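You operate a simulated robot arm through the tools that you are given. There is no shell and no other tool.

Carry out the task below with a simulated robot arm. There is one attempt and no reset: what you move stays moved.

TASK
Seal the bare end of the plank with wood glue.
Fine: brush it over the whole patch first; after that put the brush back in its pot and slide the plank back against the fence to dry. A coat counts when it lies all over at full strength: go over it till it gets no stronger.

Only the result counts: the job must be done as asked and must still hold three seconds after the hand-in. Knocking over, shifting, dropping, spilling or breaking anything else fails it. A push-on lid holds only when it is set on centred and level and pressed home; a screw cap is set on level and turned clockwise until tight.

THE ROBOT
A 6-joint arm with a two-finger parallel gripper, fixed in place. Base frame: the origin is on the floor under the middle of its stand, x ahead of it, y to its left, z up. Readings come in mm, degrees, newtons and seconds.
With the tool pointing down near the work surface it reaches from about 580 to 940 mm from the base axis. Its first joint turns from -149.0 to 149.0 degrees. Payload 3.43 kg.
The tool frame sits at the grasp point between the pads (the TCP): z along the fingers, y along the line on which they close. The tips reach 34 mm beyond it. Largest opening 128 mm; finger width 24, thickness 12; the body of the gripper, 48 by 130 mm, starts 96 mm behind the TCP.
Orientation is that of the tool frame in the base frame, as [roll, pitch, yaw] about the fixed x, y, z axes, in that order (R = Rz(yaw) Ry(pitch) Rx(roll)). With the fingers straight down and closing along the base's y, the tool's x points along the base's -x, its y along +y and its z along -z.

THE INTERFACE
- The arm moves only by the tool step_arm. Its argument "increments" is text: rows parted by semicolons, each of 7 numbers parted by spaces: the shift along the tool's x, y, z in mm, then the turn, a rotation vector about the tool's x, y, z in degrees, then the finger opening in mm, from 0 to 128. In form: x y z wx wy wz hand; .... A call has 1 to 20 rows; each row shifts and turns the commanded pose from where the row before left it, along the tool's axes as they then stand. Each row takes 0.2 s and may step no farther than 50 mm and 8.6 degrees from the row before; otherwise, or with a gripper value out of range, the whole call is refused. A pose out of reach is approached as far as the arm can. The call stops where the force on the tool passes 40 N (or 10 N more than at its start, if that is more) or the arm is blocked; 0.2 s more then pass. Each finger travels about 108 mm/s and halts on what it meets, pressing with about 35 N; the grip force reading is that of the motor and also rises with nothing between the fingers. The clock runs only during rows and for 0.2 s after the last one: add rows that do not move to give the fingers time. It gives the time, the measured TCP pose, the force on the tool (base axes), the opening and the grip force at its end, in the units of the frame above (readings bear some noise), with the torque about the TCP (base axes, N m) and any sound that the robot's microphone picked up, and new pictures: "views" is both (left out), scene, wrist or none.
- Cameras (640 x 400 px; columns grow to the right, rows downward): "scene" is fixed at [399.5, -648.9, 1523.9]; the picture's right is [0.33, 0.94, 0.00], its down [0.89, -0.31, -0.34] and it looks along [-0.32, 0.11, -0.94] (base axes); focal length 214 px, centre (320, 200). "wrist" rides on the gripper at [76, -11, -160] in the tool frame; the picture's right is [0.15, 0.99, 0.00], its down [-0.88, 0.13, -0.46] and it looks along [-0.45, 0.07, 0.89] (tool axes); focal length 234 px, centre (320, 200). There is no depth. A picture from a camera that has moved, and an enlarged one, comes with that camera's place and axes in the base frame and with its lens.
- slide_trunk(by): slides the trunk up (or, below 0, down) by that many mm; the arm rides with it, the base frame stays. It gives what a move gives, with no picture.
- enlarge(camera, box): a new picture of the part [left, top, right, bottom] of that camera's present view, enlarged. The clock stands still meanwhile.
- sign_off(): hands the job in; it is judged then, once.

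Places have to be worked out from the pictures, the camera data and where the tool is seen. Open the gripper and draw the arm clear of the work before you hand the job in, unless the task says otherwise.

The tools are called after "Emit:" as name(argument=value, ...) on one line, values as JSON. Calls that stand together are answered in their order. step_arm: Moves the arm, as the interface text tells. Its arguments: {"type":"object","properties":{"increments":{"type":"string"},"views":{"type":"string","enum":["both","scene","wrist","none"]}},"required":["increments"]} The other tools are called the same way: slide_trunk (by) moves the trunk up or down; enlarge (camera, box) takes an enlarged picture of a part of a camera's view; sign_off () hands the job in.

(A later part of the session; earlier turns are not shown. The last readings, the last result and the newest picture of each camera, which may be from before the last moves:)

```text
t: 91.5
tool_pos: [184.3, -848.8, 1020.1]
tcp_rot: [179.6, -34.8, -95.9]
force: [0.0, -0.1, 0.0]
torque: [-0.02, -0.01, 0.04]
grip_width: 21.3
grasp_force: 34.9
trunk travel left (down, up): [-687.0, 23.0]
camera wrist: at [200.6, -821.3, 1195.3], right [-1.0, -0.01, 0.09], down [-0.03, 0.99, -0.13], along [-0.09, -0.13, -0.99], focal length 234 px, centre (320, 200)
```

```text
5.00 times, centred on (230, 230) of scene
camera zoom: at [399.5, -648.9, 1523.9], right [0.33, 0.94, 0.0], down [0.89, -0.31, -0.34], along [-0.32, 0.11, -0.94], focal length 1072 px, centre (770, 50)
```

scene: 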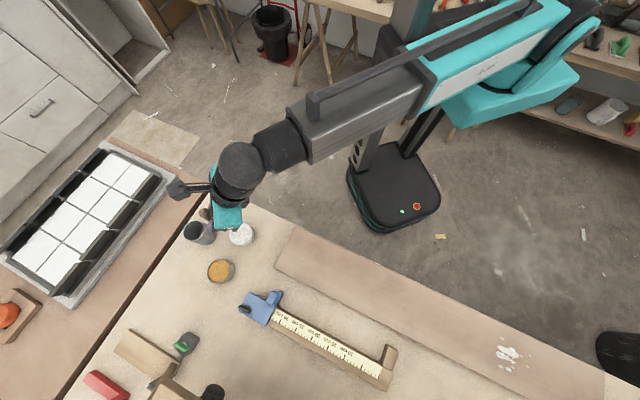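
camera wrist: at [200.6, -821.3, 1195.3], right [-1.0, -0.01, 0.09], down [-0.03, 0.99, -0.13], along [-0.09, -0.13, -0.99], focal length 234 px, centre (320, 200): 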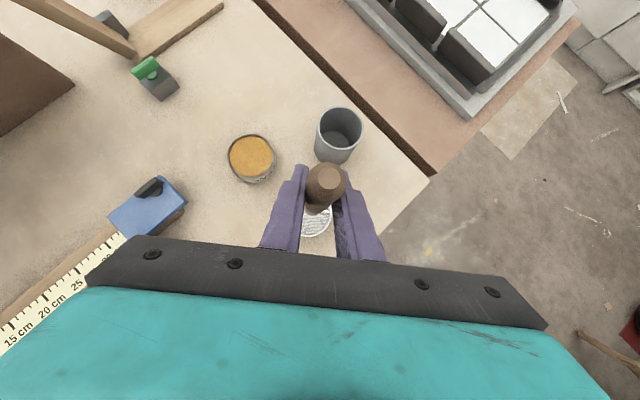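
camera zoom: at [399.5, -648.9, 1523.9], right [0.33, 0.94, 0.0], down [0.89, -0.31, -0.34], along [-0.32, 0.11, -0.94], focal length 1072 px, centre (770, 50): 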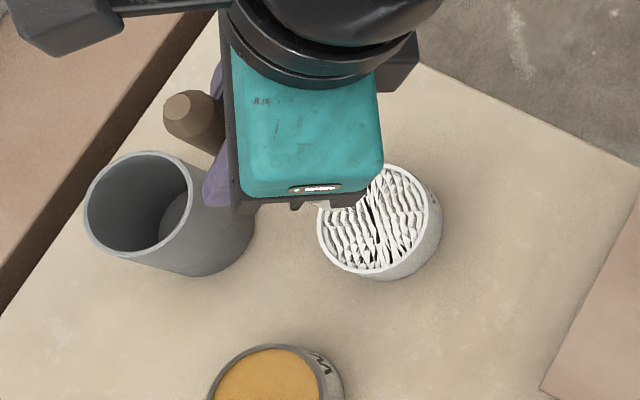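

The glue surface ripples like a real fluid, so I'll be gentle. I'll carry the brush over the plank's left end at a safe height and inspect the bristles from the scene camera.

Emit:
step_arm(increments="-28 -21.4 -19.6 0 0 0 10; -28 -21.4 -19.6 0 0 0 10; -28 -21.4 -19.6 0 0 0 10; -28 -21.4 -19.6 0 0 0 10; -28 -21.4 -19.6 0 0 0 10", views="both")

Emit:
enlarge(camera="wrist", box=[270, 150, 370, 250])

Emit:
enlarge(camera="scene", box=[200, 190, 360, 290])

```text
t: 92.7
tool_pos: [309.2, -689.9, 1022.3]
tcp_rot: [179.7, -35.0, -95.9]
force: [-0.1, -0.1, -0.7]
torque: [-0.02, -0.03, 0.0]
grip_width: 21.4
grasp_force: 34.4
trunk travel left (down, up): [-687.0, 23.0]
camera wrist: at [325.9, -662.5, 1196.4], right [-1.0, -0.01, 0.09], down [-0.03, 0.99, -0.13], along [-0.08, -0.13, -0.99], focal length 234 px, centre (320, 200)
```

scene: 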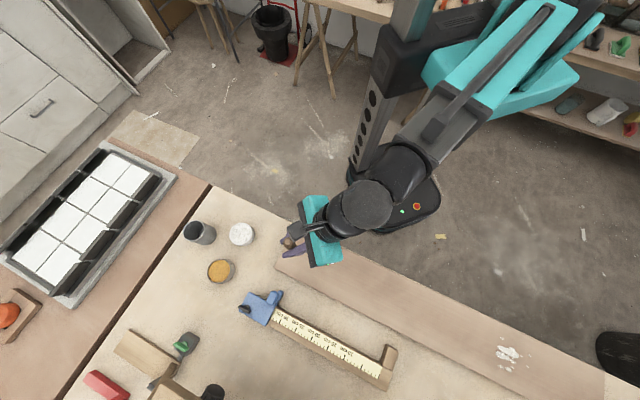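
wrist: 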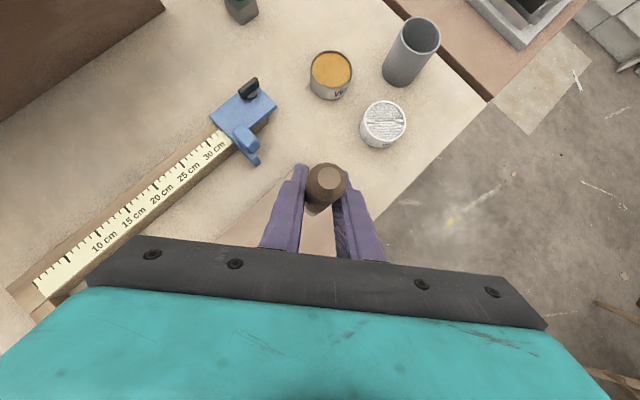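

```text
4.00 times, centred on (320, 200) of wrist
camera zoom: at [325.9, -662.5, 1196.4], right [-1.0, -0.01, 0.09], down [-0.03, 0.99, -0.13], along [-0.08, -0.13, -0.99], focal length 937 px, centre (320, 200)
```

zoom: 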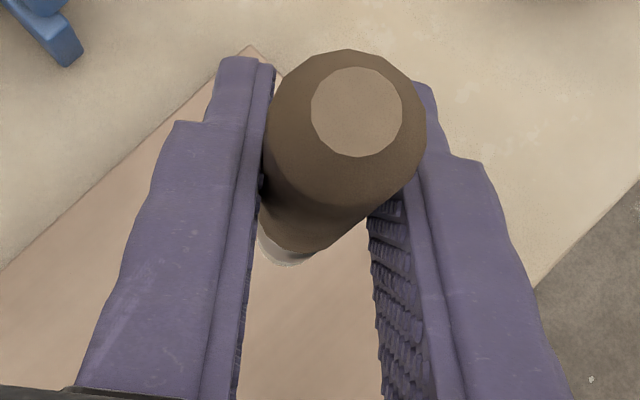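

```text
4.00 times, centred on (280, 240) of scene
camera zoom: at [399.5, -648.9, 1523.9], right [0.33, 0.94, 0.0], down [0.89, -0.31, -0.34], along [-0.32, 0.11, -0.94], focal length 858 px, centre (480, 40)
```

zoom: 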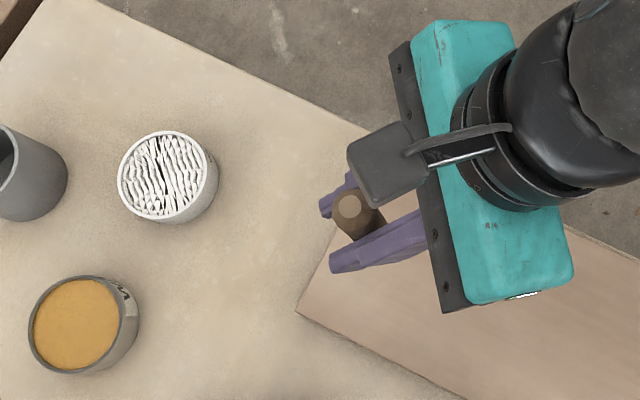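

The glue can shows ripples, and the handle slipped up about 10 mm in the grip, so the tip is now ~130 mm below the TCP. I'll lower carefully onto the plank's left end for a first test touch.

Emit:
step_arm(increments="-15.7 0 22.5 0 0 0 10; -15.7 0 22.5 0 0 0 10; -1.14 0 1.64 0 0 0 10; -1.14 0 1.64 0 0 0 10; -1.14 0 1.64 0 0 0 10", views="none")

Emit:
step_arm(increments="-1.14 0 1.64 0 0 0 10; -1.14 0 1.64 0 0 0 10; -1.14 0 1.64 0 0 0 10", views="both")

```text
t: 93.9
tool_pos: [310.2, -690.1, 960.2]
tcp_rot: [179.7, -34.9, -96.0]
force: [-0.7, 0.1, 0.0]
torque: [-0.04, -0.01, -0.04]
grip_width: 21.7
grasp_force: 34.8
trunk travel left (down, up): [-687.0, 23.0]
```

```text
t: 94.7
tool_pos: [309.3, -690.6, 955.5]
tcp_rot: [179.7, -34.8, -96.0]
force: [-0.2, 0.0, 0.1]
torque: [0.05, -0.03, 0.0]
grip_width: 21.4
grasp_force: 35.2
trunk travel left (down, up): [-687.0, 23.0]
camera wrist: at [325.2, -662.4, 1129.6], right [-1.0, -0.01, 0.09], down [-0.03, 0.99, -0.13], along [-0.09, -0.13, -0.99], focal length 234 px, centre (320, 200)
```

scene: 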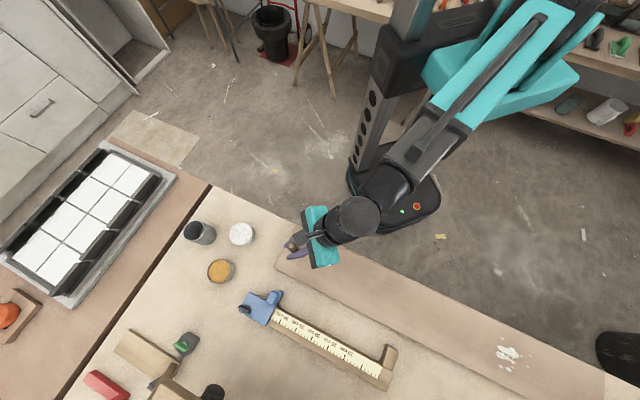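
wrist: 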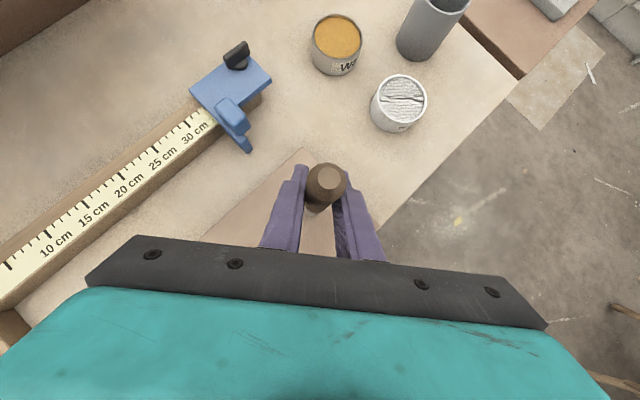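

Emit:
step_arm(increments="-1.14 0 1.64 0 0 0 10; -1.14 0 1.64 0 0 0 10", views="none")

Emit:
step_arm(increments="-1.14 0 1.64 0 0 0 10; -1.14 0 1.64 0 0 0 10", views="none")

Emit:
enlarge(camera="wrist", box=[370, 60, 450, 140])

```text
t: 95.3
tool_pos: [309.4, -690.9, 951.6]
tcp_rot: [179.7, -35.0, -95.9]
force: [-0.1, 1.1, 4.9]
torque: [0.14, 0.01, 0.04]
grip_width: 21.3
grasp_force: 35.1
trunk travel left (down, up): [-687.0, 23.0]
```

```text
t: 95.9
tool_pos: [309.0, -689.8, 950.8]
tcp_rot: [179.9, -35.3, -95.9]
force: [1.3, 3.5, 29.9]
torque: [0.41, -0.06, -0.03]
grip_width: 21.3
grasp_force: 35.2
trunk travel left (down, up): [-687.0, 23.0]
```

```text
5.00 times, centred on (410, 100) of wrist
camera zoom: at [324.3, -660.5, 1125.8], right [-1.0, -0.02, 0.09], down [-0.03, 0.99, -0.14], along [-0.08, -0.14, -0.99], focal length 1171 px, centre (-130, 700)
```

zoom: 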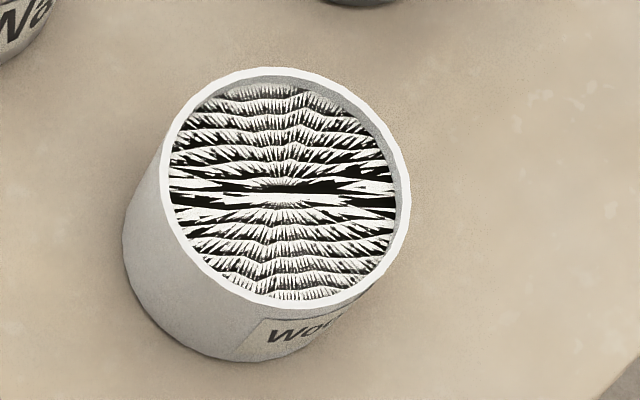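

Contact with the plank at TCP z ≈ 952. I'll ease off to a light pressure and make a short test stroke across the plank, then look for glue.

Emit:
step_arm(increments="1.14 0 -1.64 0 0 0 10; 5.2 -7.8 3.6 0 0 0 10; 5.2 -7.8 3.6 0 0 0 10; 5.2 -7.8 3.6 0 0 0 10", views="none")

Emit:
step_arm(increments="-5.2 7.8 -3.6 0 0 0 10; -5.2 7.8 -3.6 0 0 0 10; -5.2 7.8 -3.6 0 0 0 10; -5.2 7.8 -3.6 0 0 0 10; -5.2 7.8 -3.6 0 0 0 10", views="both")

Emit:
enlarge(camera="wrist", box=[220, 130, 420, 260])

Emit:
enlarge(camera="scene", box=[260, 215, 350, 290])

```text
t: 96.9
tool_pos: [329.3, -710.3, 949.9]
tcp_rot: [179.9, -35.1, -95.8]
force: [-7.0, 3.3, 18.5]
torque: [0.54, 0.75, 0.01]
grip_width: 21.4
grasp_force: 34.6
trunk travel left (down, up): [-687.0, 23.0]
```

```text
t: 98.1
tool_pos: [295.8, -675.4, 949.8]
tcp_rot: [179.9, -35.1, -95.9]
force: [5.2, -4.6, 19.0]
torque: [-0.62, -0.64, -0.01]
grip_width: 21.1
grasp_force: 35.2
trunk travel left (down, up): [-687.0, 23.0]
camera wrist: at [310.4, -647.0, 1124.7], right [-1.0, -0.02, 0.09], down [-0.03, 0.99, -0.13], along [-0.08, -0.14, -0.99], focal length 234 px, centre (320, 200)
```

scene: 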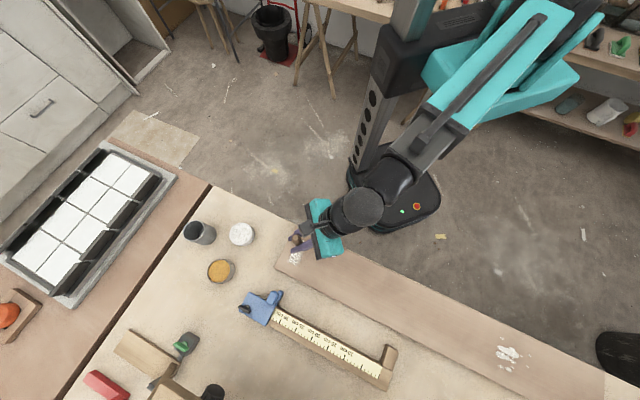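
wrist: 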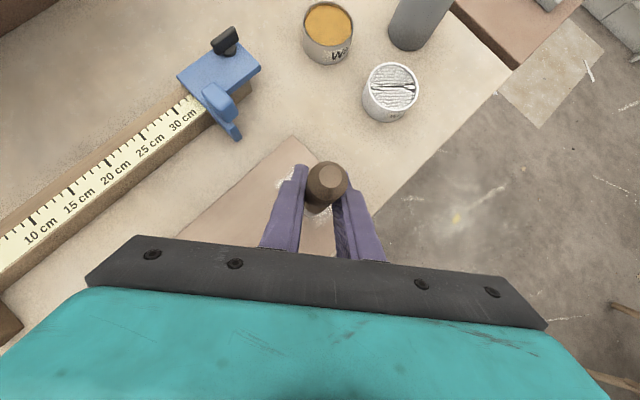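

```text
3.08 times, centred on (320, 195) of wrist
camera zoom: at [310.4, -647.0, 1124.7], right [-1.0, -0.02, 0.09], down [-0.03, 0.99, -0.13], along [-0.08, -0.14, -0.99], focal length 720 px, centre (320, 215)
```

zoom: 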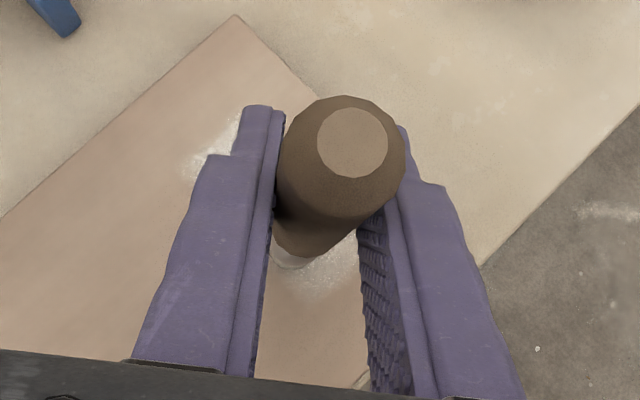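

```text
5.33 times, centred on (305, 252) of scene
camera zoom: at [399.5, -648.9, 1523.9], right [0.33, 0.94, 0.0], down [0.89, -0.31, -0.34], along [-0.32, 0.11, -0.94], focal length 1144 px, centre (400, -80)
```

zoom: 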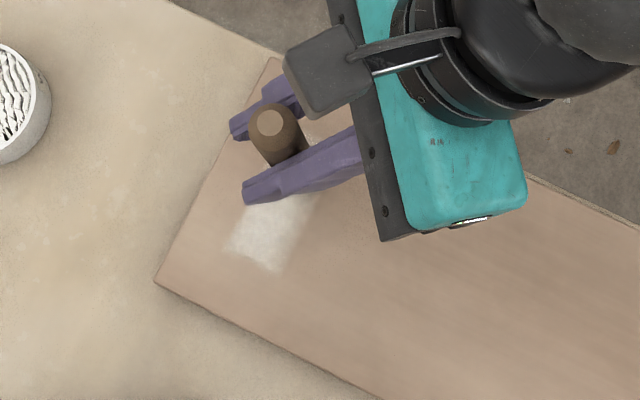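

White glue appears: the patch is on top of the plank's left end, and each stroke leaves a band about 31 mm wide. I'll paint systematically with strokes across the width, moving toward the end in 14 mm shifts.

Emit:
step_arm(increments="0.4 0 -0.57 0 0 0 10; -5.7 8.5 -4 0 0 0 10; -5.7 8.5 -4 0 0 0 10; -5.7 8.5 -4 0 0 0 10; -5.7 8.5 -4 0 0 0 10; 8.9 8.8 6.2 0 0 0 10; 6.36 -9.55 4.44 0 0 0 10; 6.36 -9.55 4.44 0 0 0 10; 6.36 -9.55 4.44 0 0 0 10; 6.36 -9.55 4.44 0 0 0 10; 6.36 -9.55 4.44 0 0 0 10; 6.36 -9.55 4.44 0 0 0 10; 6.36 -9.55 4.44 0 0 0 10; 6.36 -9.55 4.44 0 0 0 10; 6.36 -9.55 4.44 0 0 0 10; 6.36 -9.55 4.44 0 0 0 10", views="both")

Emit:
enlarge(camera="scene", box=[250, 215, 350, 290])

```text
t: 101.5
tool_pos: [341.9, -743.1, 949.6]
tcp_rot: [179.6, -34.9, -95.9]
force: [0.5, -0.2, -0.3]
torque: [-0.01, 0.03, 0.02]
grip_width: 21.2
grasp_force: 35.1
trunk travel left (down, up): [-687.0, 23.0]
camera wrist: at [357.9, -714.2, 1124.8], right [-1.0, -0.01, 0.09], down [-0.03, 0.99, -0.13], along [-0.09, -0.13, -0.99], focal length 234 px, centre (320, 200)
```

scene: 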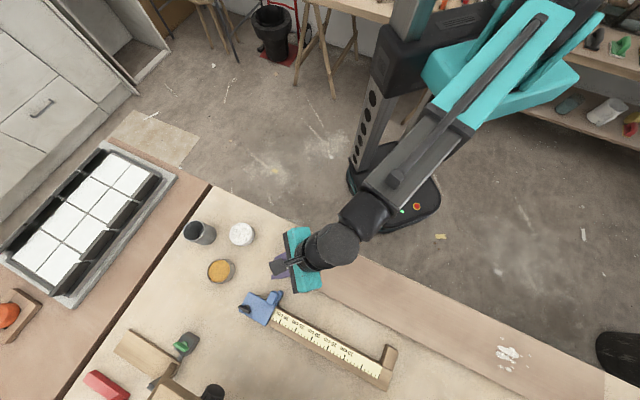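
wrist: 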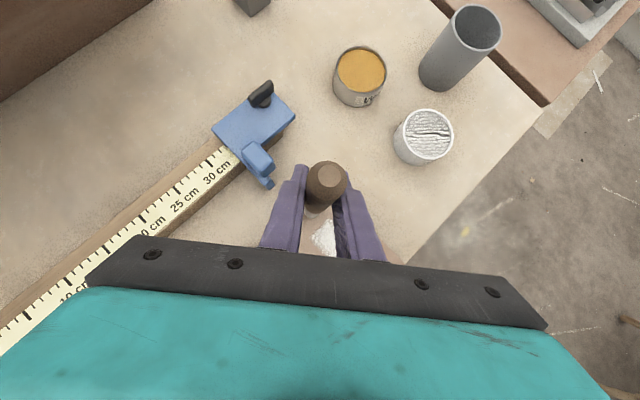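

```text
5.33 times, centred on (300, 252) of scene
camera zoom: at [399.5, -648.9, 1523.9], right [0.33, 0.94, 0.0], down [0.89, -0.31, -0.34], along [-0.32, 0.11, -0.94], focal length 1144 px, centre (427, -80)
```

zoom: 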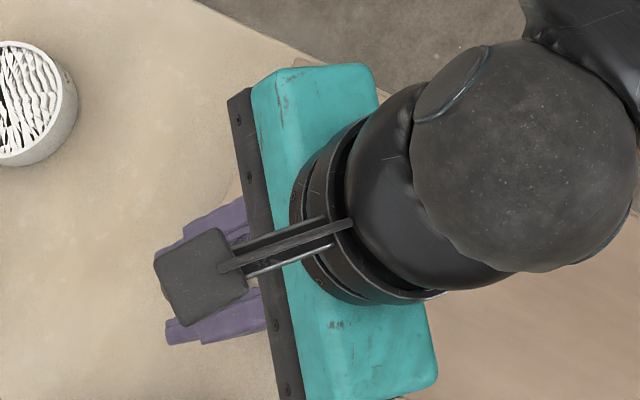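

Contact was light at the end of that pass. I'll lift and move back above the glue can, so the scene camera can see the painted end.

Emit:
step_arm(increments="20 0 -28.7 0 0 0 10; 20 0 -28.7 0 0 0 10; 24.3 36.5 17 0 0 0 10; 24.3 36.5 17 0 0 0 10; 24.3 36.5 17 0 0 0 10; 24.3 36.5 17 0 0 0 10", views="both")

Emit:
enlarge(camera="scene", box=[260, 215, 340, 275])

Emit:
enlarge(camera="wrist", box=[270, 150, 370, 250])

```text
t: 102.9
tool_pos: [183.1, -845.4, 1021.2]
tcp_rot: [179.7, -34.9, -95.9]
force: [-0.2, -0.7, -0.7]
torque: [-0.02, -0.03, -0.02]
grip_width: 21.2
grasp_force: 35.2
trunk travel left (down, up): [-687.0, 23.0]
camera wrist: at [198.7, -817.5, 1195.4], right [-1.0, -0.02, 0.09], down [-0.03, 0.99, -0.13], along [-0.08, -0.13, -0.99], focal length 234 px, centre (320, 200)
```

scene: 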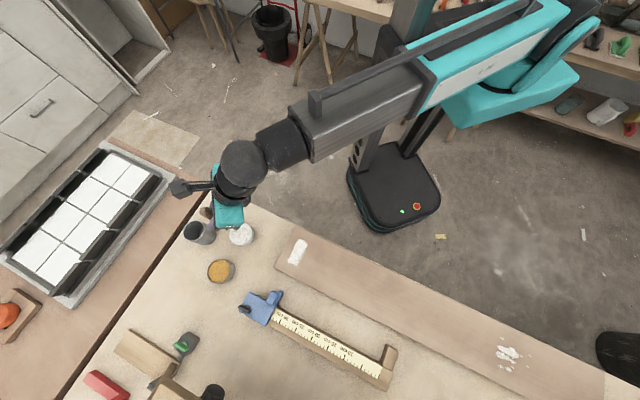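
wrist: 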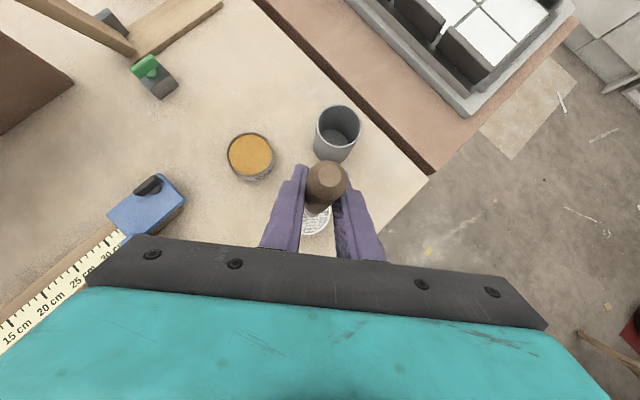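

```text
6.67 times, centred on (300, 245) of scene
camera zoom: at [399.5, -648.9, 1523.9], right [0.33, 0.94, 0.0], down [0.89, -0.31, -0.34], along [-0.32, 0.11, -0.94], focal length 1430 px, centre (453, -100)
```

zoom: 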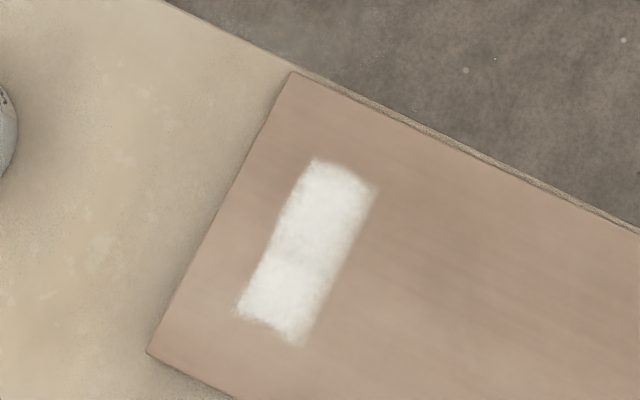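

```text
4.00 times, centred on (320, 200) of wrist
camera zoom: at [198.7, -817.5, 1195.4], right [-1.0, -0.02, 0.09], down [-0.03, 0.99, -0.13], along [-0.08, -0.13, -0.99], focal length 937 px, centre (320, 200)
```

zoom: 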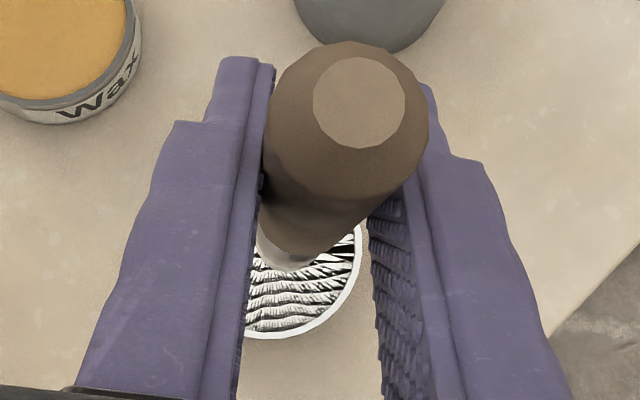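

The band measures about u −288…−255, v 664…746 on the plank and looks full-width there already; the brush slid a few more mm in the grip. I'll re-dip gently with light force.

Emit:
step_arm(increments="-14.9 0 21.3 0 0 0 10; -14.9 0 21.3 0 0 0 10; -1.14 0 1.64 0 0 0 10; -1.14 0 1.64 0 0 0 10; -1.14 0 1.64 0 0 0 10", views="none")

Emit:
step_arm(increments="-1.14 0 1.64 0 0 0 10; -1.14 0 1.64 0 0 0 10", views="none")

```text
t: 104.1
tool_pos: [184.1, -844.8, 963.0]
tcp_rot: [179.7, -34.9, -95.9]
force: [-0.1, -0.1, 0.1]
torque: [-0.04, -0.02, -0.04]
grip_width: 21.3
grasp_force: 34.7
trunk travel left (down, up): [-687.0, 23.0]
```

```text
t: 104.7
tool_pos: [184.3, -845.3, 960.3]
tcp_rot: [179.9, -35.1, -95.9]
force: [-0.5, 1.1, 9.5]
torque: [0.09, -0.02, -0.02]
grip_width: 21.4
grasp_force: 35.0
trunk travel left (down, up): [-687.0, 23.0]
```

Dipped with about 10 N. Now I'll lift and go to the strip between the band and the plank's end (u ≈ −300) to test whether the patch extends there.

Emit:
step_arm(increments="11.4 0 -16.4 0 0 0 10; 11.4 0 -16.4 0 0 0 10; -31.6 -19 -22 0 0 0 10; -31.6 -19 -22 0 0 0 10; -31.6 -19 -22 0 0 0 10; -31.6 -19 -22 0 0 0 10; -12.9 0 18.5 0 0 0 10; -12.9 0 18.5 0 0 0 10; -1.14 0 1.64 0 0 0 10", views="wrist")

```text
t: 106.7
tool_pos: [276.3, -699.2, 950.4]
tcp_rot: [179.7, -34.9, -95.8]
force: [0.3, -0.3, -0.5]
torque: [-0.03, -0.01, -0.02]
grip_width: 21.3
grasp_force: 35.1
trunk travel left (down, up): [-687.0, 23.0]
camera wrist: at [291.6, -671.5, 1125.3], right [-1.0, -0.01, 0.09], down [-0.03, 0.99, -0.13], along [-0.08, -0.13, -0.99], focal length 234 px, centre (320, 200)
```

wrist: 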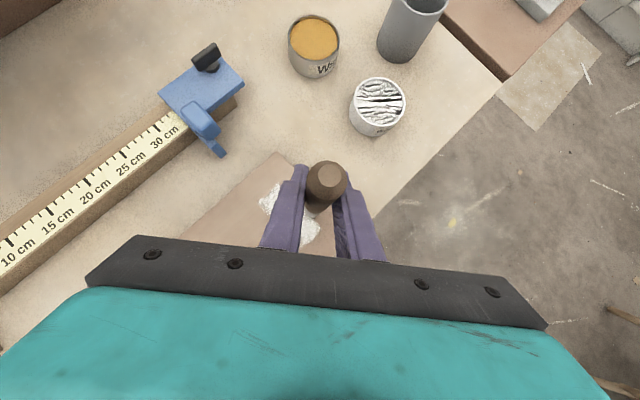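

Emit:
step_arm(increments="-0.57 0 0.82 0 0 0 10; -0.57 0 0.82 0 0 0 10", views="none")

Emit:
step_arm(increments="-0.57 0 0.82 0 0 0 10; -0.57 0 0.82 0 0 0 10", views="none")

```text
t: 107.3
tool_pos: [275.8, -699.8, 949.2]
tcp_rot: [179.8, -35.0, -95.8]
force: [0.1, 1.0, 8.1]
torque: [0.07, -0.03, 0.0]
grip_width: 21.2
grasp_force: 35.7
trunk travel left (down, up): [-687.0, 23.0]
```

```text
t: 107.9
tool_pos: [276.9, -699.6, 950.2]
tcp_rot: [179.8, -35.2, -95.9]
force: [1.6, -1.1, 23.8]
torque: [-0.08, -0.11, 0.04]
grip_width: 21.4
grasp_force: 35.7
trunk travel left (down, up): [-687.0, 23.0]
```

Emit:
step_arm(increments="0.8 0 -1.15 0 0 0 10; 6.2 -9.3 4.3 0 0 0 10; 6.2 -9.3 4.3 0 0 0 10; 6.2 -9.3 4.3 0 0 0 10; 6.2 -9.3 4.3 0 0 0 10", views="none")

Emit:
step_arm(increments="-6.2 9.3 -4.3 0 0 0 10; -6.2 9.3 -4.3 0 0 0 10; -6.2 9.3 -4.3 0 0 0 10; -6.2 9.3 -4.3 0 0 0 10; -6.2 9.3 -4.3 0 0 0 10; -6.2 9.3 -4.3 0 0 0 10; -6.2 9.3 -4.3 0 0 0 10", views="both")

Emit:
enlarge(camera="scene", box=[250, 215, 350, 290])

Emit:
enlarge(camera="wrist", box=[220, 120, 420, 260])

```text
t: 109.1
tool_pos: [308.4, -732.6, 949.0]
tcp_rot: [179.7, -35.1, -96.0]
force: [-4.2, 2.9, 12.2]
torque: [0.32, 0.48, -0.03]
grip_width: 21.3
grasp_force: 34.7
trunk travel left (down, up): [-687.0, 23.0]
```

```text
t: 110.7
tool_pos: [251.1, -673.7, 948.8]
tcp_rot: [179.8, -35.1, -95.8]
force: [3.5, -3.8, 16.5]
torque: [-0.54, -0.53, 0.04]
grip_width: 21.4
grasp_force: 35.3
trunk travel left (down, up): [-687.0, 23.0]
camera wrist: at [266.2, -644.6, 1124.0], right [-1.0, -0.02, 0.09], down [-0.03, 0.99, -0.13], along [-0.08, -0.13, -0.99], focal length 234 px, centre (320, 200)
```

scene: 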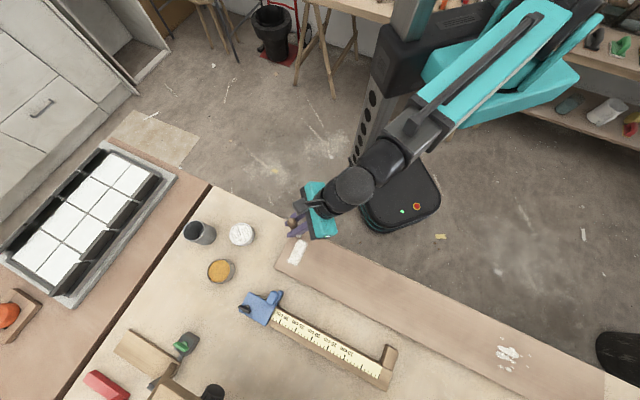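
wrist: 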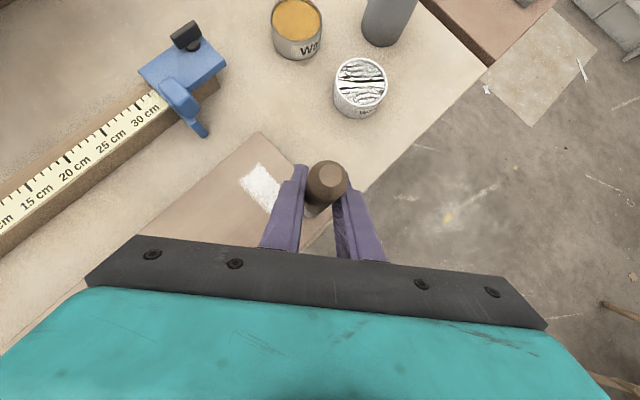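

```text
5.33 times, centred on (300, 252) of scene
camera zoom: at [399.5, -648.9, 1523.9], right [0.33, 0.94, 0.0], down [0.89, -0.31, -0.34], along [-0.32, 0.11, -0.94], focal length 1144 px, centre (427, -80)
```

zoom: 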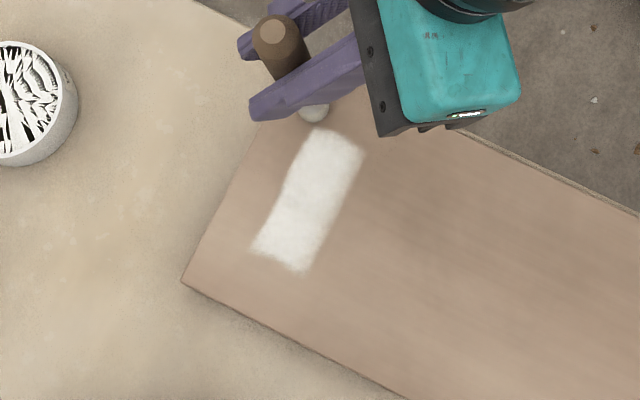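

```text
2.86 times, centred on (320, 190) of wrist
camera zoom: at [266.2, -644.6, 1124.0], right [-1.0, -0.02, 0.09], down [-0.03, 0.99, -0.13], along [-0.08, -0.13, -0.99], focal length 669 px, centre (320, 229)
```

zoom: 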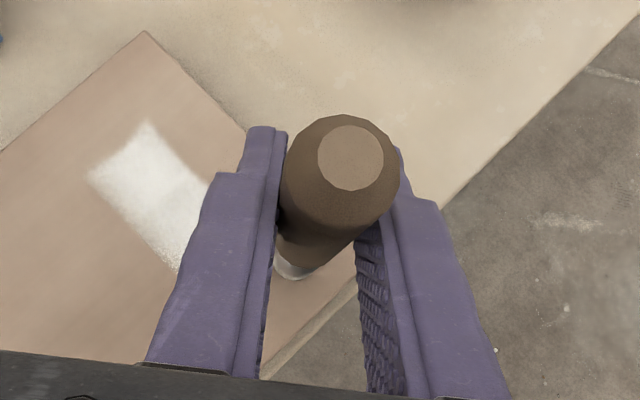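

Even with firm contact at u ≈ −300, no glue shows there, so the patch starts at about u = −288 and spans v ≈ 664–746. Now I'll paint onward into the plank (increasing u) with zigzag strokes.

Emit:
step_arm(increments="-10.2 -10.1 -7.1 0 0 0 10; 6.2 -9.3 4.3 0 0 0 10; 6.2 -9.3 4.3 0 0 0 10; 6.2 -9.3 4.3 0 0 0 10; 6.2 -9.3 4.3 0 0 0 10; 6.2 -9.3 4.3 0 0 0 10; 6.2 -9.3 4.3 0 0 0 10; 6.2 -9.3 4.3 0 0 0 10; 6.2 -9.3 4.3 0 0 0 10; -8.9 -8.8 -6.2 0 0 0 10; -6.2 9.3 -4.3 0 0 0 10; -6.2 9.3 -4.3 0 0 0 10; -6.2 9.3 -4.3 0 0 0 10; -6.2 9.3 -4.3 0 0 0 10; -6.2 9.3 -4.3 0 0 0 10; -6.2 9.3 -4.3 0 0 0 10; -6.2 9.3 -4.3 0 0 0 10; -6.2 9.3 -4.3 0 0 0 10", views="none")

Emit:
step_arm(increments="-8.9 -8.8 -6.2 0 0 0 10; 6.2 -9.3 4.3 0 0 0 10; 6.2 -9.3 4.3 0 0 0 10; 6.2 -9.3 4.3 0 0 0 10; 6.2 -9.3 4.3 0 0 0 10; 6.2 -9.3 4.3 0 0 0 10; 6.2 -9.3 4.3 0 0 0 10; 6.2 -9.3 4.3 0 0 0 10; 6.2 -9.3 4.3 0 0 0 10", views="both")

Emit:
enlarge(camera="wrist", box=[220, 120, 420, 260])

Emit:
enlarge(camera="scene", box=[250, 215, 350, 290])

```text
t: 114.5
tool_pos: [271.7, -650.5, 948.5]
tcp_rot: [179.7, -34.9, -95.9]
force: [1.9, -2.8, 11.6]
torque: [-0.34, -0.32, 0.01]
grip_width: 21.3
grasp_force: 34.7
trunk travel left (down, up): [-687.0, 23.0]
```

```text
t: 116.5
tool_pos: [350.1, -710.5, 949.8]
tcp_rot: [179.8, -35.1, -95.8]
force: [-2.3, 1.3, 4.6]
torque: [0.06, 0.2, 0.02]
grip_width: 21.2
grasp_force: 34.9
trunk travel left (down, up): [-687.0, 23.0]
camera wrist: at [364.8, -682.6, 1123.7], right [-1.0, -0.01, 0.09], down [-0.03, 0.99, -0.13], along [-0.09, -0.13, -0.99], focal length 234 px, centre (320, 200)
```

scene: 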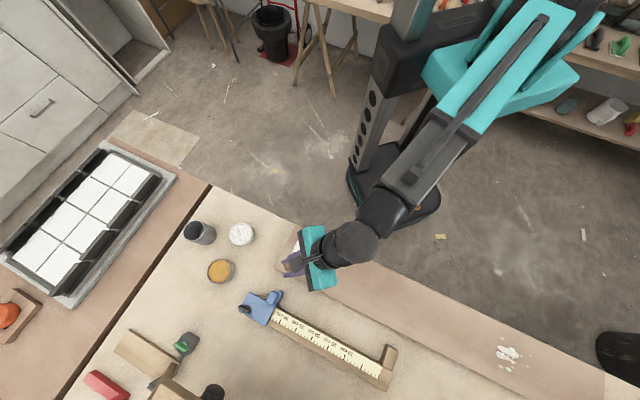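
wrist: 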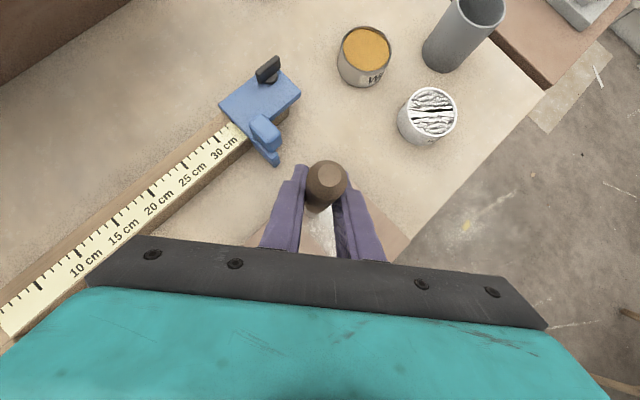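

```text
2.86 times, centred on (320, 190) of wrist
camera zoom: at [364.8, -682.6, 1123.7], right [-1.0, -0.01, 0.09], down [-0.03, 0.99, -0.13], along [-0.09, -0.13, -0.99], focal length 669 px, centre (320, 229)
```

zoom: 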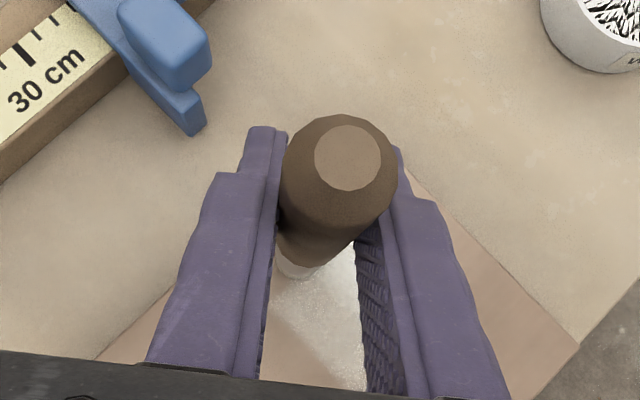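

```text
5.33 times, centred on (300, 252) of scene
camera zoom: at [399.5, -648.9, 1523.9], right [0.33, 0.94, 0.0], down [0.89, -0.31, -0.34], along [-0.32, 0.11, -0.94], focal length 1144 px, centre (427, -80)
```

zoom: 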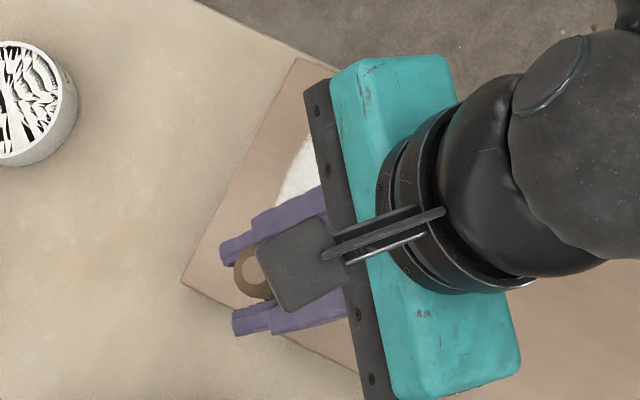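

Contact is lightening, so I'll press 0.6 mm deeper and continue the zigzag to larger u.

Emit:
step_arm(increments="-0.34 0 0.49 0 0 0 10; -8.9 -8.8 -6.2 0 0 0 10; -6.2 9.3 -4.3 0 0 0 10; -6.2 9.3 -4.3 0 0 0 10; -6.2 9.3 -4.3 0 0 0 10; -6.2 9.3 -4.3 0 0 0 10; -6.2 9.3 -4.3 0 0 0 10; -6.2 9.3 -4.3 0 0 0 10; -6.2 9.3 -4.3 0 0 0 10; -6.2 9.3 -4.3 0 0 0 10; -8.9 -8.8 -6.2 0 0 0 10; 6.2 -9.3 4.3 0 0 0 10; 6.2 -9.3 4.3 0 0 0 10; 6.2 -9.3 4.3 0 0 0 10; 6.2 -9.3 4.3 0 0 0 10; 6.2 -9.3 4.3 0 0 0 10; 6.2 -9.3 4.3 0 0 0 10; 6.2 -9.3 4.3 0 0 0 10; 6.2 -9.3 4.3 0 0 0 10", views="none")

Emit:
step_arm(increments="-8.9 -8.8 -6.2 0 0 0 10; -6.2 9.3 -4.3 0 0 0 10; -6.2 9.3 -4.3 0 0 0 10; -6.2 9.3 -4.3 0 0 0 10; -6.2 9.3 -4.3 0 0 0 10; -6.2 9.3 -4.3 0 0 0 10; -6.2 9.3 -4.3 0 0 0 10; -6.2 9.3 -4.3 0 0 0 10; -6.2 9.3 -4.3 0 0 0 10", views="wrist")

```text
t: 120.5
tool_pos: [369.4, -689.7, 948.3]
tcp_rot: [179.9, -35.0, -95.9]
force: [-2.7, 4.0, 12.7]
torque: [0.42, 0.38, -0.01]
grip_width: 21.4
grasp_force: 34.9
trunk travel left (down, up): [-687.0, 23.0]
```

```text
t: 122.5
tool_pos: [311.4, -612.9, 948.0]
tcp_rot: [179.7, -35.0, -95.8]
force: [3.8, -1.9, 13.6]
torque: [-0.29, -0.36, 0.0]
grip_width: 21.3
grasp_force: 35.7
trunk travel left (down, up): [-687.0, 23.0]
camera wrist: at [326.6, -584.8, 1123.0], right [-1.0, -0.01, 0.09], down [-0.03, 0.99, -0.13], along [-0.08, -0.13, -0.99], focal length 234 px, centre (320, 200)
```

wrist: 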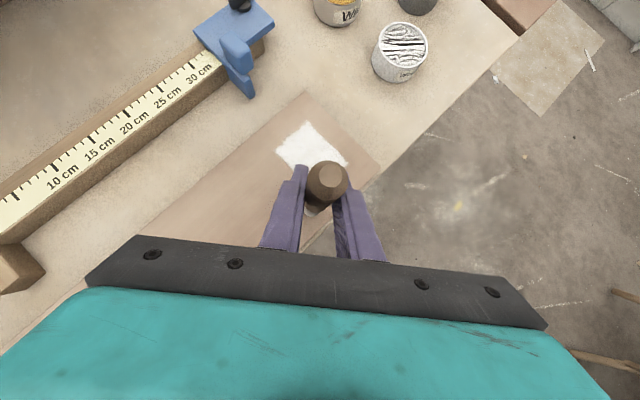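

Emit:
enlarge(camera="wrist", box=[230, 80, 400, 240])

Emit:
enlarge(camera="scene", box=[250, 215, 350, 290])

```text
2.50 times, centred on (315, 160) of wrist
camera zoom: at [326.6, -584.8, 1123.0], right [-1.0, -0.01, 0.09], down [-0.03, 0.99, -0.13], along [-0.08, -0.13, -0.99], focal length 585 px, centre (332, 300)
```

zoom: 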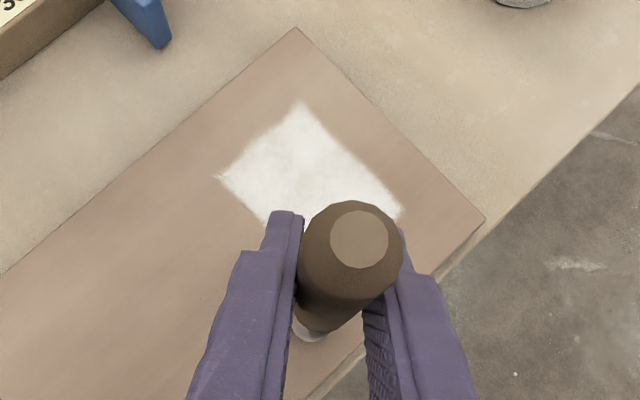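

```text
5.33 times, centred on (300, 252) of scene
camera zoom: at [399.5, -648.9, 1523.9], right [0.33, 0.94, 0.0], down [0.89, -0.31, -0.34], along [-0.32, 0.11, -0.94], focal length 1144 px, centre (427, -80)
```

zoom: 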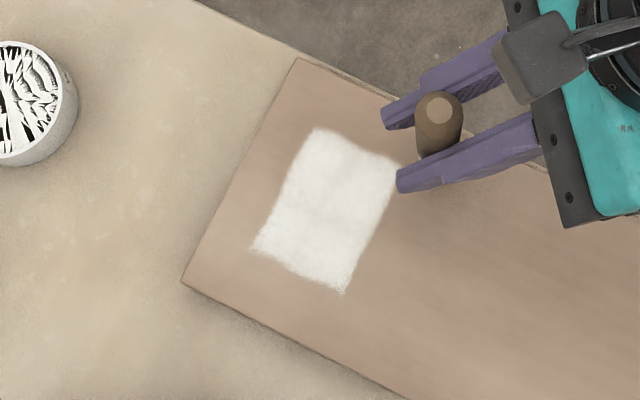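

The patch is a clean rectangle, about 60 × 80 mm (u −288…−231, v 664…745), all white now. For full strength I'll re-dip and go over it again, then compare pictures.

Emit:
step_arm(increments="17.2 0 -24.6 0 0 0 10; 17.2 0 -24.6 0 0 0 10; 33.5 17.1 23.3 0 0 0 10; 33.5 17.1 23.3 0 0 0 10; 33.5 17.1 23.3 0 0 0 10; 33.5 17.1 23.3 0 0 0 10; 33.5 17.1 23.3 0 0 0 10; 33.5 17.1 23.3 0 0 0 10; -12.9 0 18.5 0 0 0 10", views="both")

Emit:
enlarge(camera="scene", box=[260, 215, 340, 275])

Emit:
enlarge(camera="wrist", box=[270, 150, 370, 250])

```text
t: 124.5
tool_pos: [185.1, -847.6, 985.7]
tcp_rot: [179.7, -35.0, -95.8]
force: [-0.6, -0.3, -0.7]
torque: [0.0, 0.02, 0.01]
grip_width: 21.1
grasp_force: 35.4
trunk travel left (down, up): [-687.0, 23.0]
camera wrist: at [200.1, -819.1, 1160.5], right [-1.0, -0.02, 0.09], down [-0.03, 0.99, -0.13], along [-0.09, -0.13, -0.99], focal length 234 px, centre (320, 200)
```

scene: 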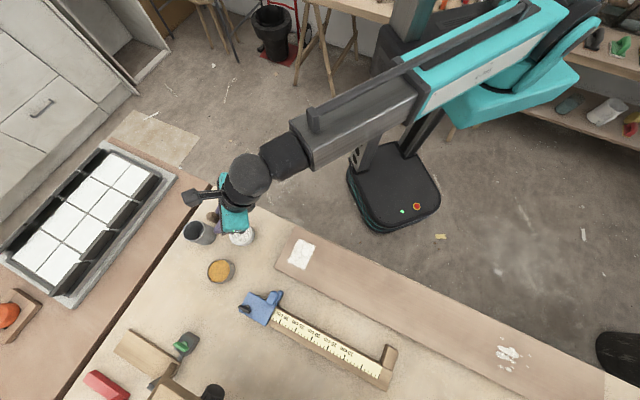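
wrist: 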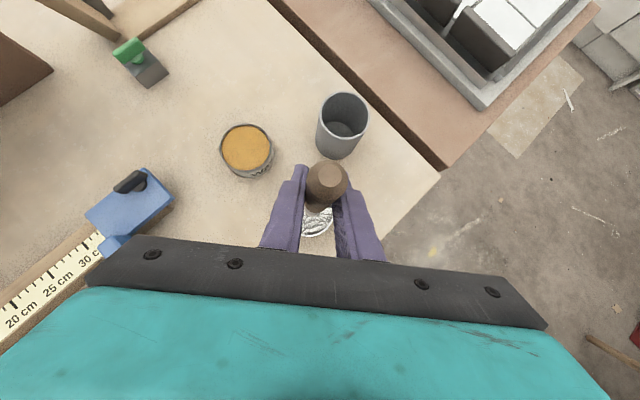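

```text
6.67 times, centred on (300, 245) of scene
camera zoom: at [399.5, -648.9, 1523.9], right [0.33, 0.94, 0.0], down [0.89, -0.31, -0.34], along [-0.32, 0.11, -0.94], focal length 1430 px, centre (453, -100)
```

zoom: 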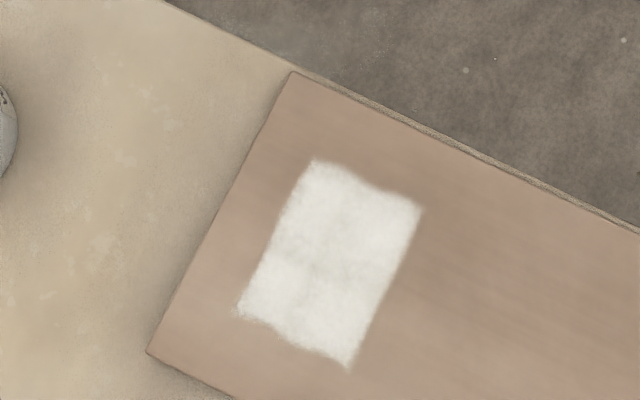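

```text
4.00 times, centred on (320, 200) of wrist
camera zoom: at [200.1, -819.1, 1160.5], right [-1.0, -0.02, 0.09], down [-0.03, 0.99, -0.13], along [-0.09, -0.13, -0.99], focal length 937 px, centre (320, 200)
```

zoom: 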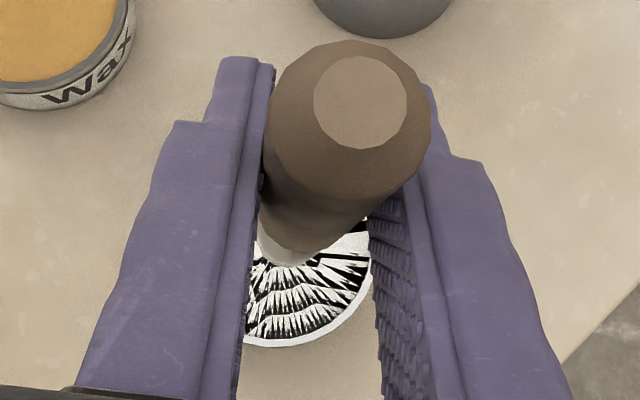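

The patch is covered edge to edge with slight unevenness. I'll dip again lightly for a second coat.

Emit:
step_arm(increments="-12.6 0 18 0 0 0 10; -1.14 0 1.64 0 0 0 10; -1.14 0 1.64 0 0 0 10", views="none")

Emit:
step_arm(increments="-0.57 0 0.82 0 0 0 10; 0 0 0 0 0 0 10", views="none")

```text
t: 125.3
tool_pos: [183.0, -846.9, 960.6]
tcp_rot: [179.7, -34.9, -95.8]
force: [-0.1, -0.4, -0.7]
torque: [-0.03, -0.02, 0.0]
grip_width: 21.4
grasp_force: 35.0
trunk travel left (down, up): [-687.0, 23.0]
```

```text
t: 125.9
tool_pos: [182.9, -846.2, 959.0]
tcp_rot: [179.7, -35.1, -95.9]
force: [0.3, 0.1, 1.4]
torque: [-0.04, -0.04, -0.02]
grip_width: 21.4
grasp_force: 34.9
trunk travel left (down, up): [-687.0, 23.0]
```

Emit:
step_arm(increments="-0.57 0 0.82 0 0 0 10; 0 0 0 0 0 0 10; 11.4 0 -16.4 0 0 0 10; 11.4 0 -16.4 0 0 0 10; -30.3 -14.6 -21.1 0 0 0 10; -30.3 -14.6 -21.1 0 0 0 10; -30.3 -14.6 -21.1 0 0 0 10; -30.3 -14.6 -21.1 0 0 0 10; -30.3 -14.6 -21.1 0 0 0 10; -13.7 0 19.7 0 0 0 10; -13.2 0 18.9 0 0 0 10; -0.57 0 0.82 0 0 0 10", views="none")

Emit:
step_arm(increments="-0.57 0 0.82 0 0 0 10; 0 0 0 0 0 0 10", views="none")

```text
t: 128.5
tool_pos: [275.2, -669.8, 949.1]
tcp_rot: [179.8, -34.8, -95.8]
force: [-0.5, 0.3, 0.2]
torque: [0.01, -0.02, -0.01]
grip_width: 21.3
grasp_force: 34.8
trunk travel left (down, up): [-687.0, 23.0]
```

```text
t: 129.1
tool_pos: [275.4, -669.6, 949.1]
tcp_rot: [179.6, -34.9, -96.0]
force: [0.5, 0.5, 0.5]
torque: [0.02, -0.03, -0.01]
grip_width: 21.0
grasp_force: 34.5
trunk travel left (down, up): [-687.0, 23.0]
```

Emit:
step_arm(increments="-0.57 0 0.82 0 0 0 10; -0.57 0 0.82 0 0 0 10; 0 0 0 0 0 0 10", views="none")

```text
t: 129.9
tool_pos: [275.6, -670.7, 947.8]
tcp_rot: [179.9, -35.1, -96.0]
force: [-0.3, 1.6, 14.9]
torque: [0.1, 0.06, 0.02]
grip_width: 21.0
grasp_force: 35.2
trunk travel left (down, up): [-687.0, 23.0]
```

Contact at about 15 N. Second coat: finer zigzag with 10 mm spacing over the whole patch.

Emit:
step_arm(increments="-4.1 6.2 -2.9 0 0 0 10; 5.7 -8.54 3.97 0 0 0 10; 5.7 -8.54 3.97 0 0 0 10; 5.7 -8.54 3.97 0 0 0 10; 5.7 -8.54 3.97 0 0 0 10; 5.7 -8.54 3.97 0 0 0 10; 5.7 -8.54 3.97 0 0 0 10; 5.7 -8.54 3.97 0 0 0 10; 5.7 -8.54 3.97 0 0 0 10; -6.36 -6.31 -4.44 0 0 0 10; -5.7 8.54 -3.97 0 0 0 10; -5.7 8.54 -3.97 0 0 0 10; -5.7 8.54 -3.97 0 0 0 10; -5.7 8.54 -3.97 0 0 0 10; -5.7 8.54 -3.97 0 0 0 10; -5.7 8.54 -3.97 0 0 0 10; -5.7 8.54 -3.97 0 0 0 10; -5.7 8.54 -3.97 0 0 0 10; -6.36 -6.31 -4.44 0 0 0 10", views="none")

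Emit:
step_arm(increments="5.7 -8.54 3.97 0 0 0 10; 5.7 -8.54 3.97 0 0 0 10; 5.7 -8.54 3.97 0 0 0 10; 5.7 -8.54 3.97 0 0 0 10; 5.7 -8.54 3.97 0 0 0 10; 5.7 -8.54 3.97 0 0 0 10; 5.7 -8.54 3.97 0 0 0 10; 5.7 -8.54 3.97 0 0 0 10; -6.36 -6.31 -4.44 0 0 0 10; -5.7 8.54 -3.97 0 0 0 10; -5.7 8.54 -3.97 0 0 0 10; -5.7 8.54 -3.97 0 0 0 10; -5.7 8.54 -3.97 0 0 0 10; -5.7 8.54 -3.97 0 0 0 10; -5.7 8.54 -3.97 0 0 0 10; -5.7 8.54 -3.97 0 0 0 10; -5.7 8.54 -3.97 0 0 0 10; -6.36 -6.31 -4.44 0 0 0 10", views="none")

Emit:
step_arm(increments="5.7 -8.54 3.97 0 0 0 10; 5.7 -8.54 3.97 0 0 0 10; 5.7 -8.54 3.97 0 0 0 10; 5.7 -8.54 3.97 0 0 0 10; 5.7 -8.54 3.97 0 0 0 10; 5.7 -8.54 3.97 0 0 0 10; 5.7 -8.54 3.97 0 0 0 10; 5.7 -8.54 3.97 0 0 0 10", views="wrist")

```text
t: 133.9
tool_pos: [282.3, -648.6, 946.4]
tcp_rot: [179.5, -34.8, -95.8]
force: [-4.7, -3.1, 14.8]
torque: [-0.39, 0.6, 0.0]
grip_width: 21.3
grasp_force: 35.2
trunk travel left (down, up): [-687.0, 23.0]
```

```text
t: 137.7
tool_pos: [296.2, -635.5, 947.5]
tcp_rot: [179.5, -35.0, -95.8]
force: [-5.4, -4.6, 15.2]
torque: [-0.52, 0.59, -0.01]
grip_width: 21.3
grasp_force: 34.9
trunk travel left (down, up): [-687.0, 23.0]
```

```text
t: 139.5
tool_pos: [358.8, -697.2, 947.9]
tcp_rot: [179.9, -35.0, -95.9]
force: [-3.2, 3.5, 12.7]
torque: [0.44, 0.42, 0.02]
grip_width: 21.2
grasp_force: 34.4
trunk travel left (down, up): [-687.0, 23.0]
camera wrist: at [374.5, -669.5, 1121.6], right [-1.0, -0.01, 0.09], down [-0.03, 0.99, -0.13], along [-0.08, -0.13, -0.99], focal length 234 px, centre (320, 200)
```

wrist: 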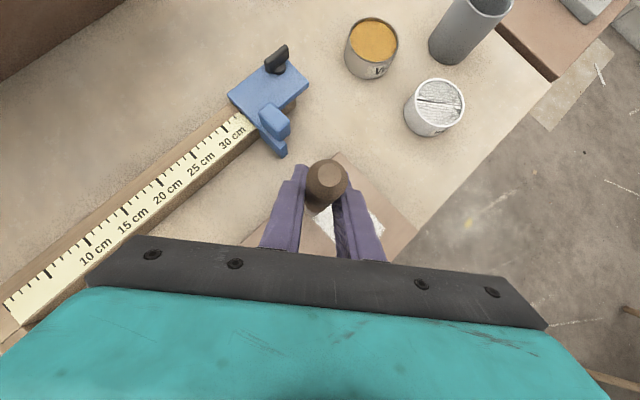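

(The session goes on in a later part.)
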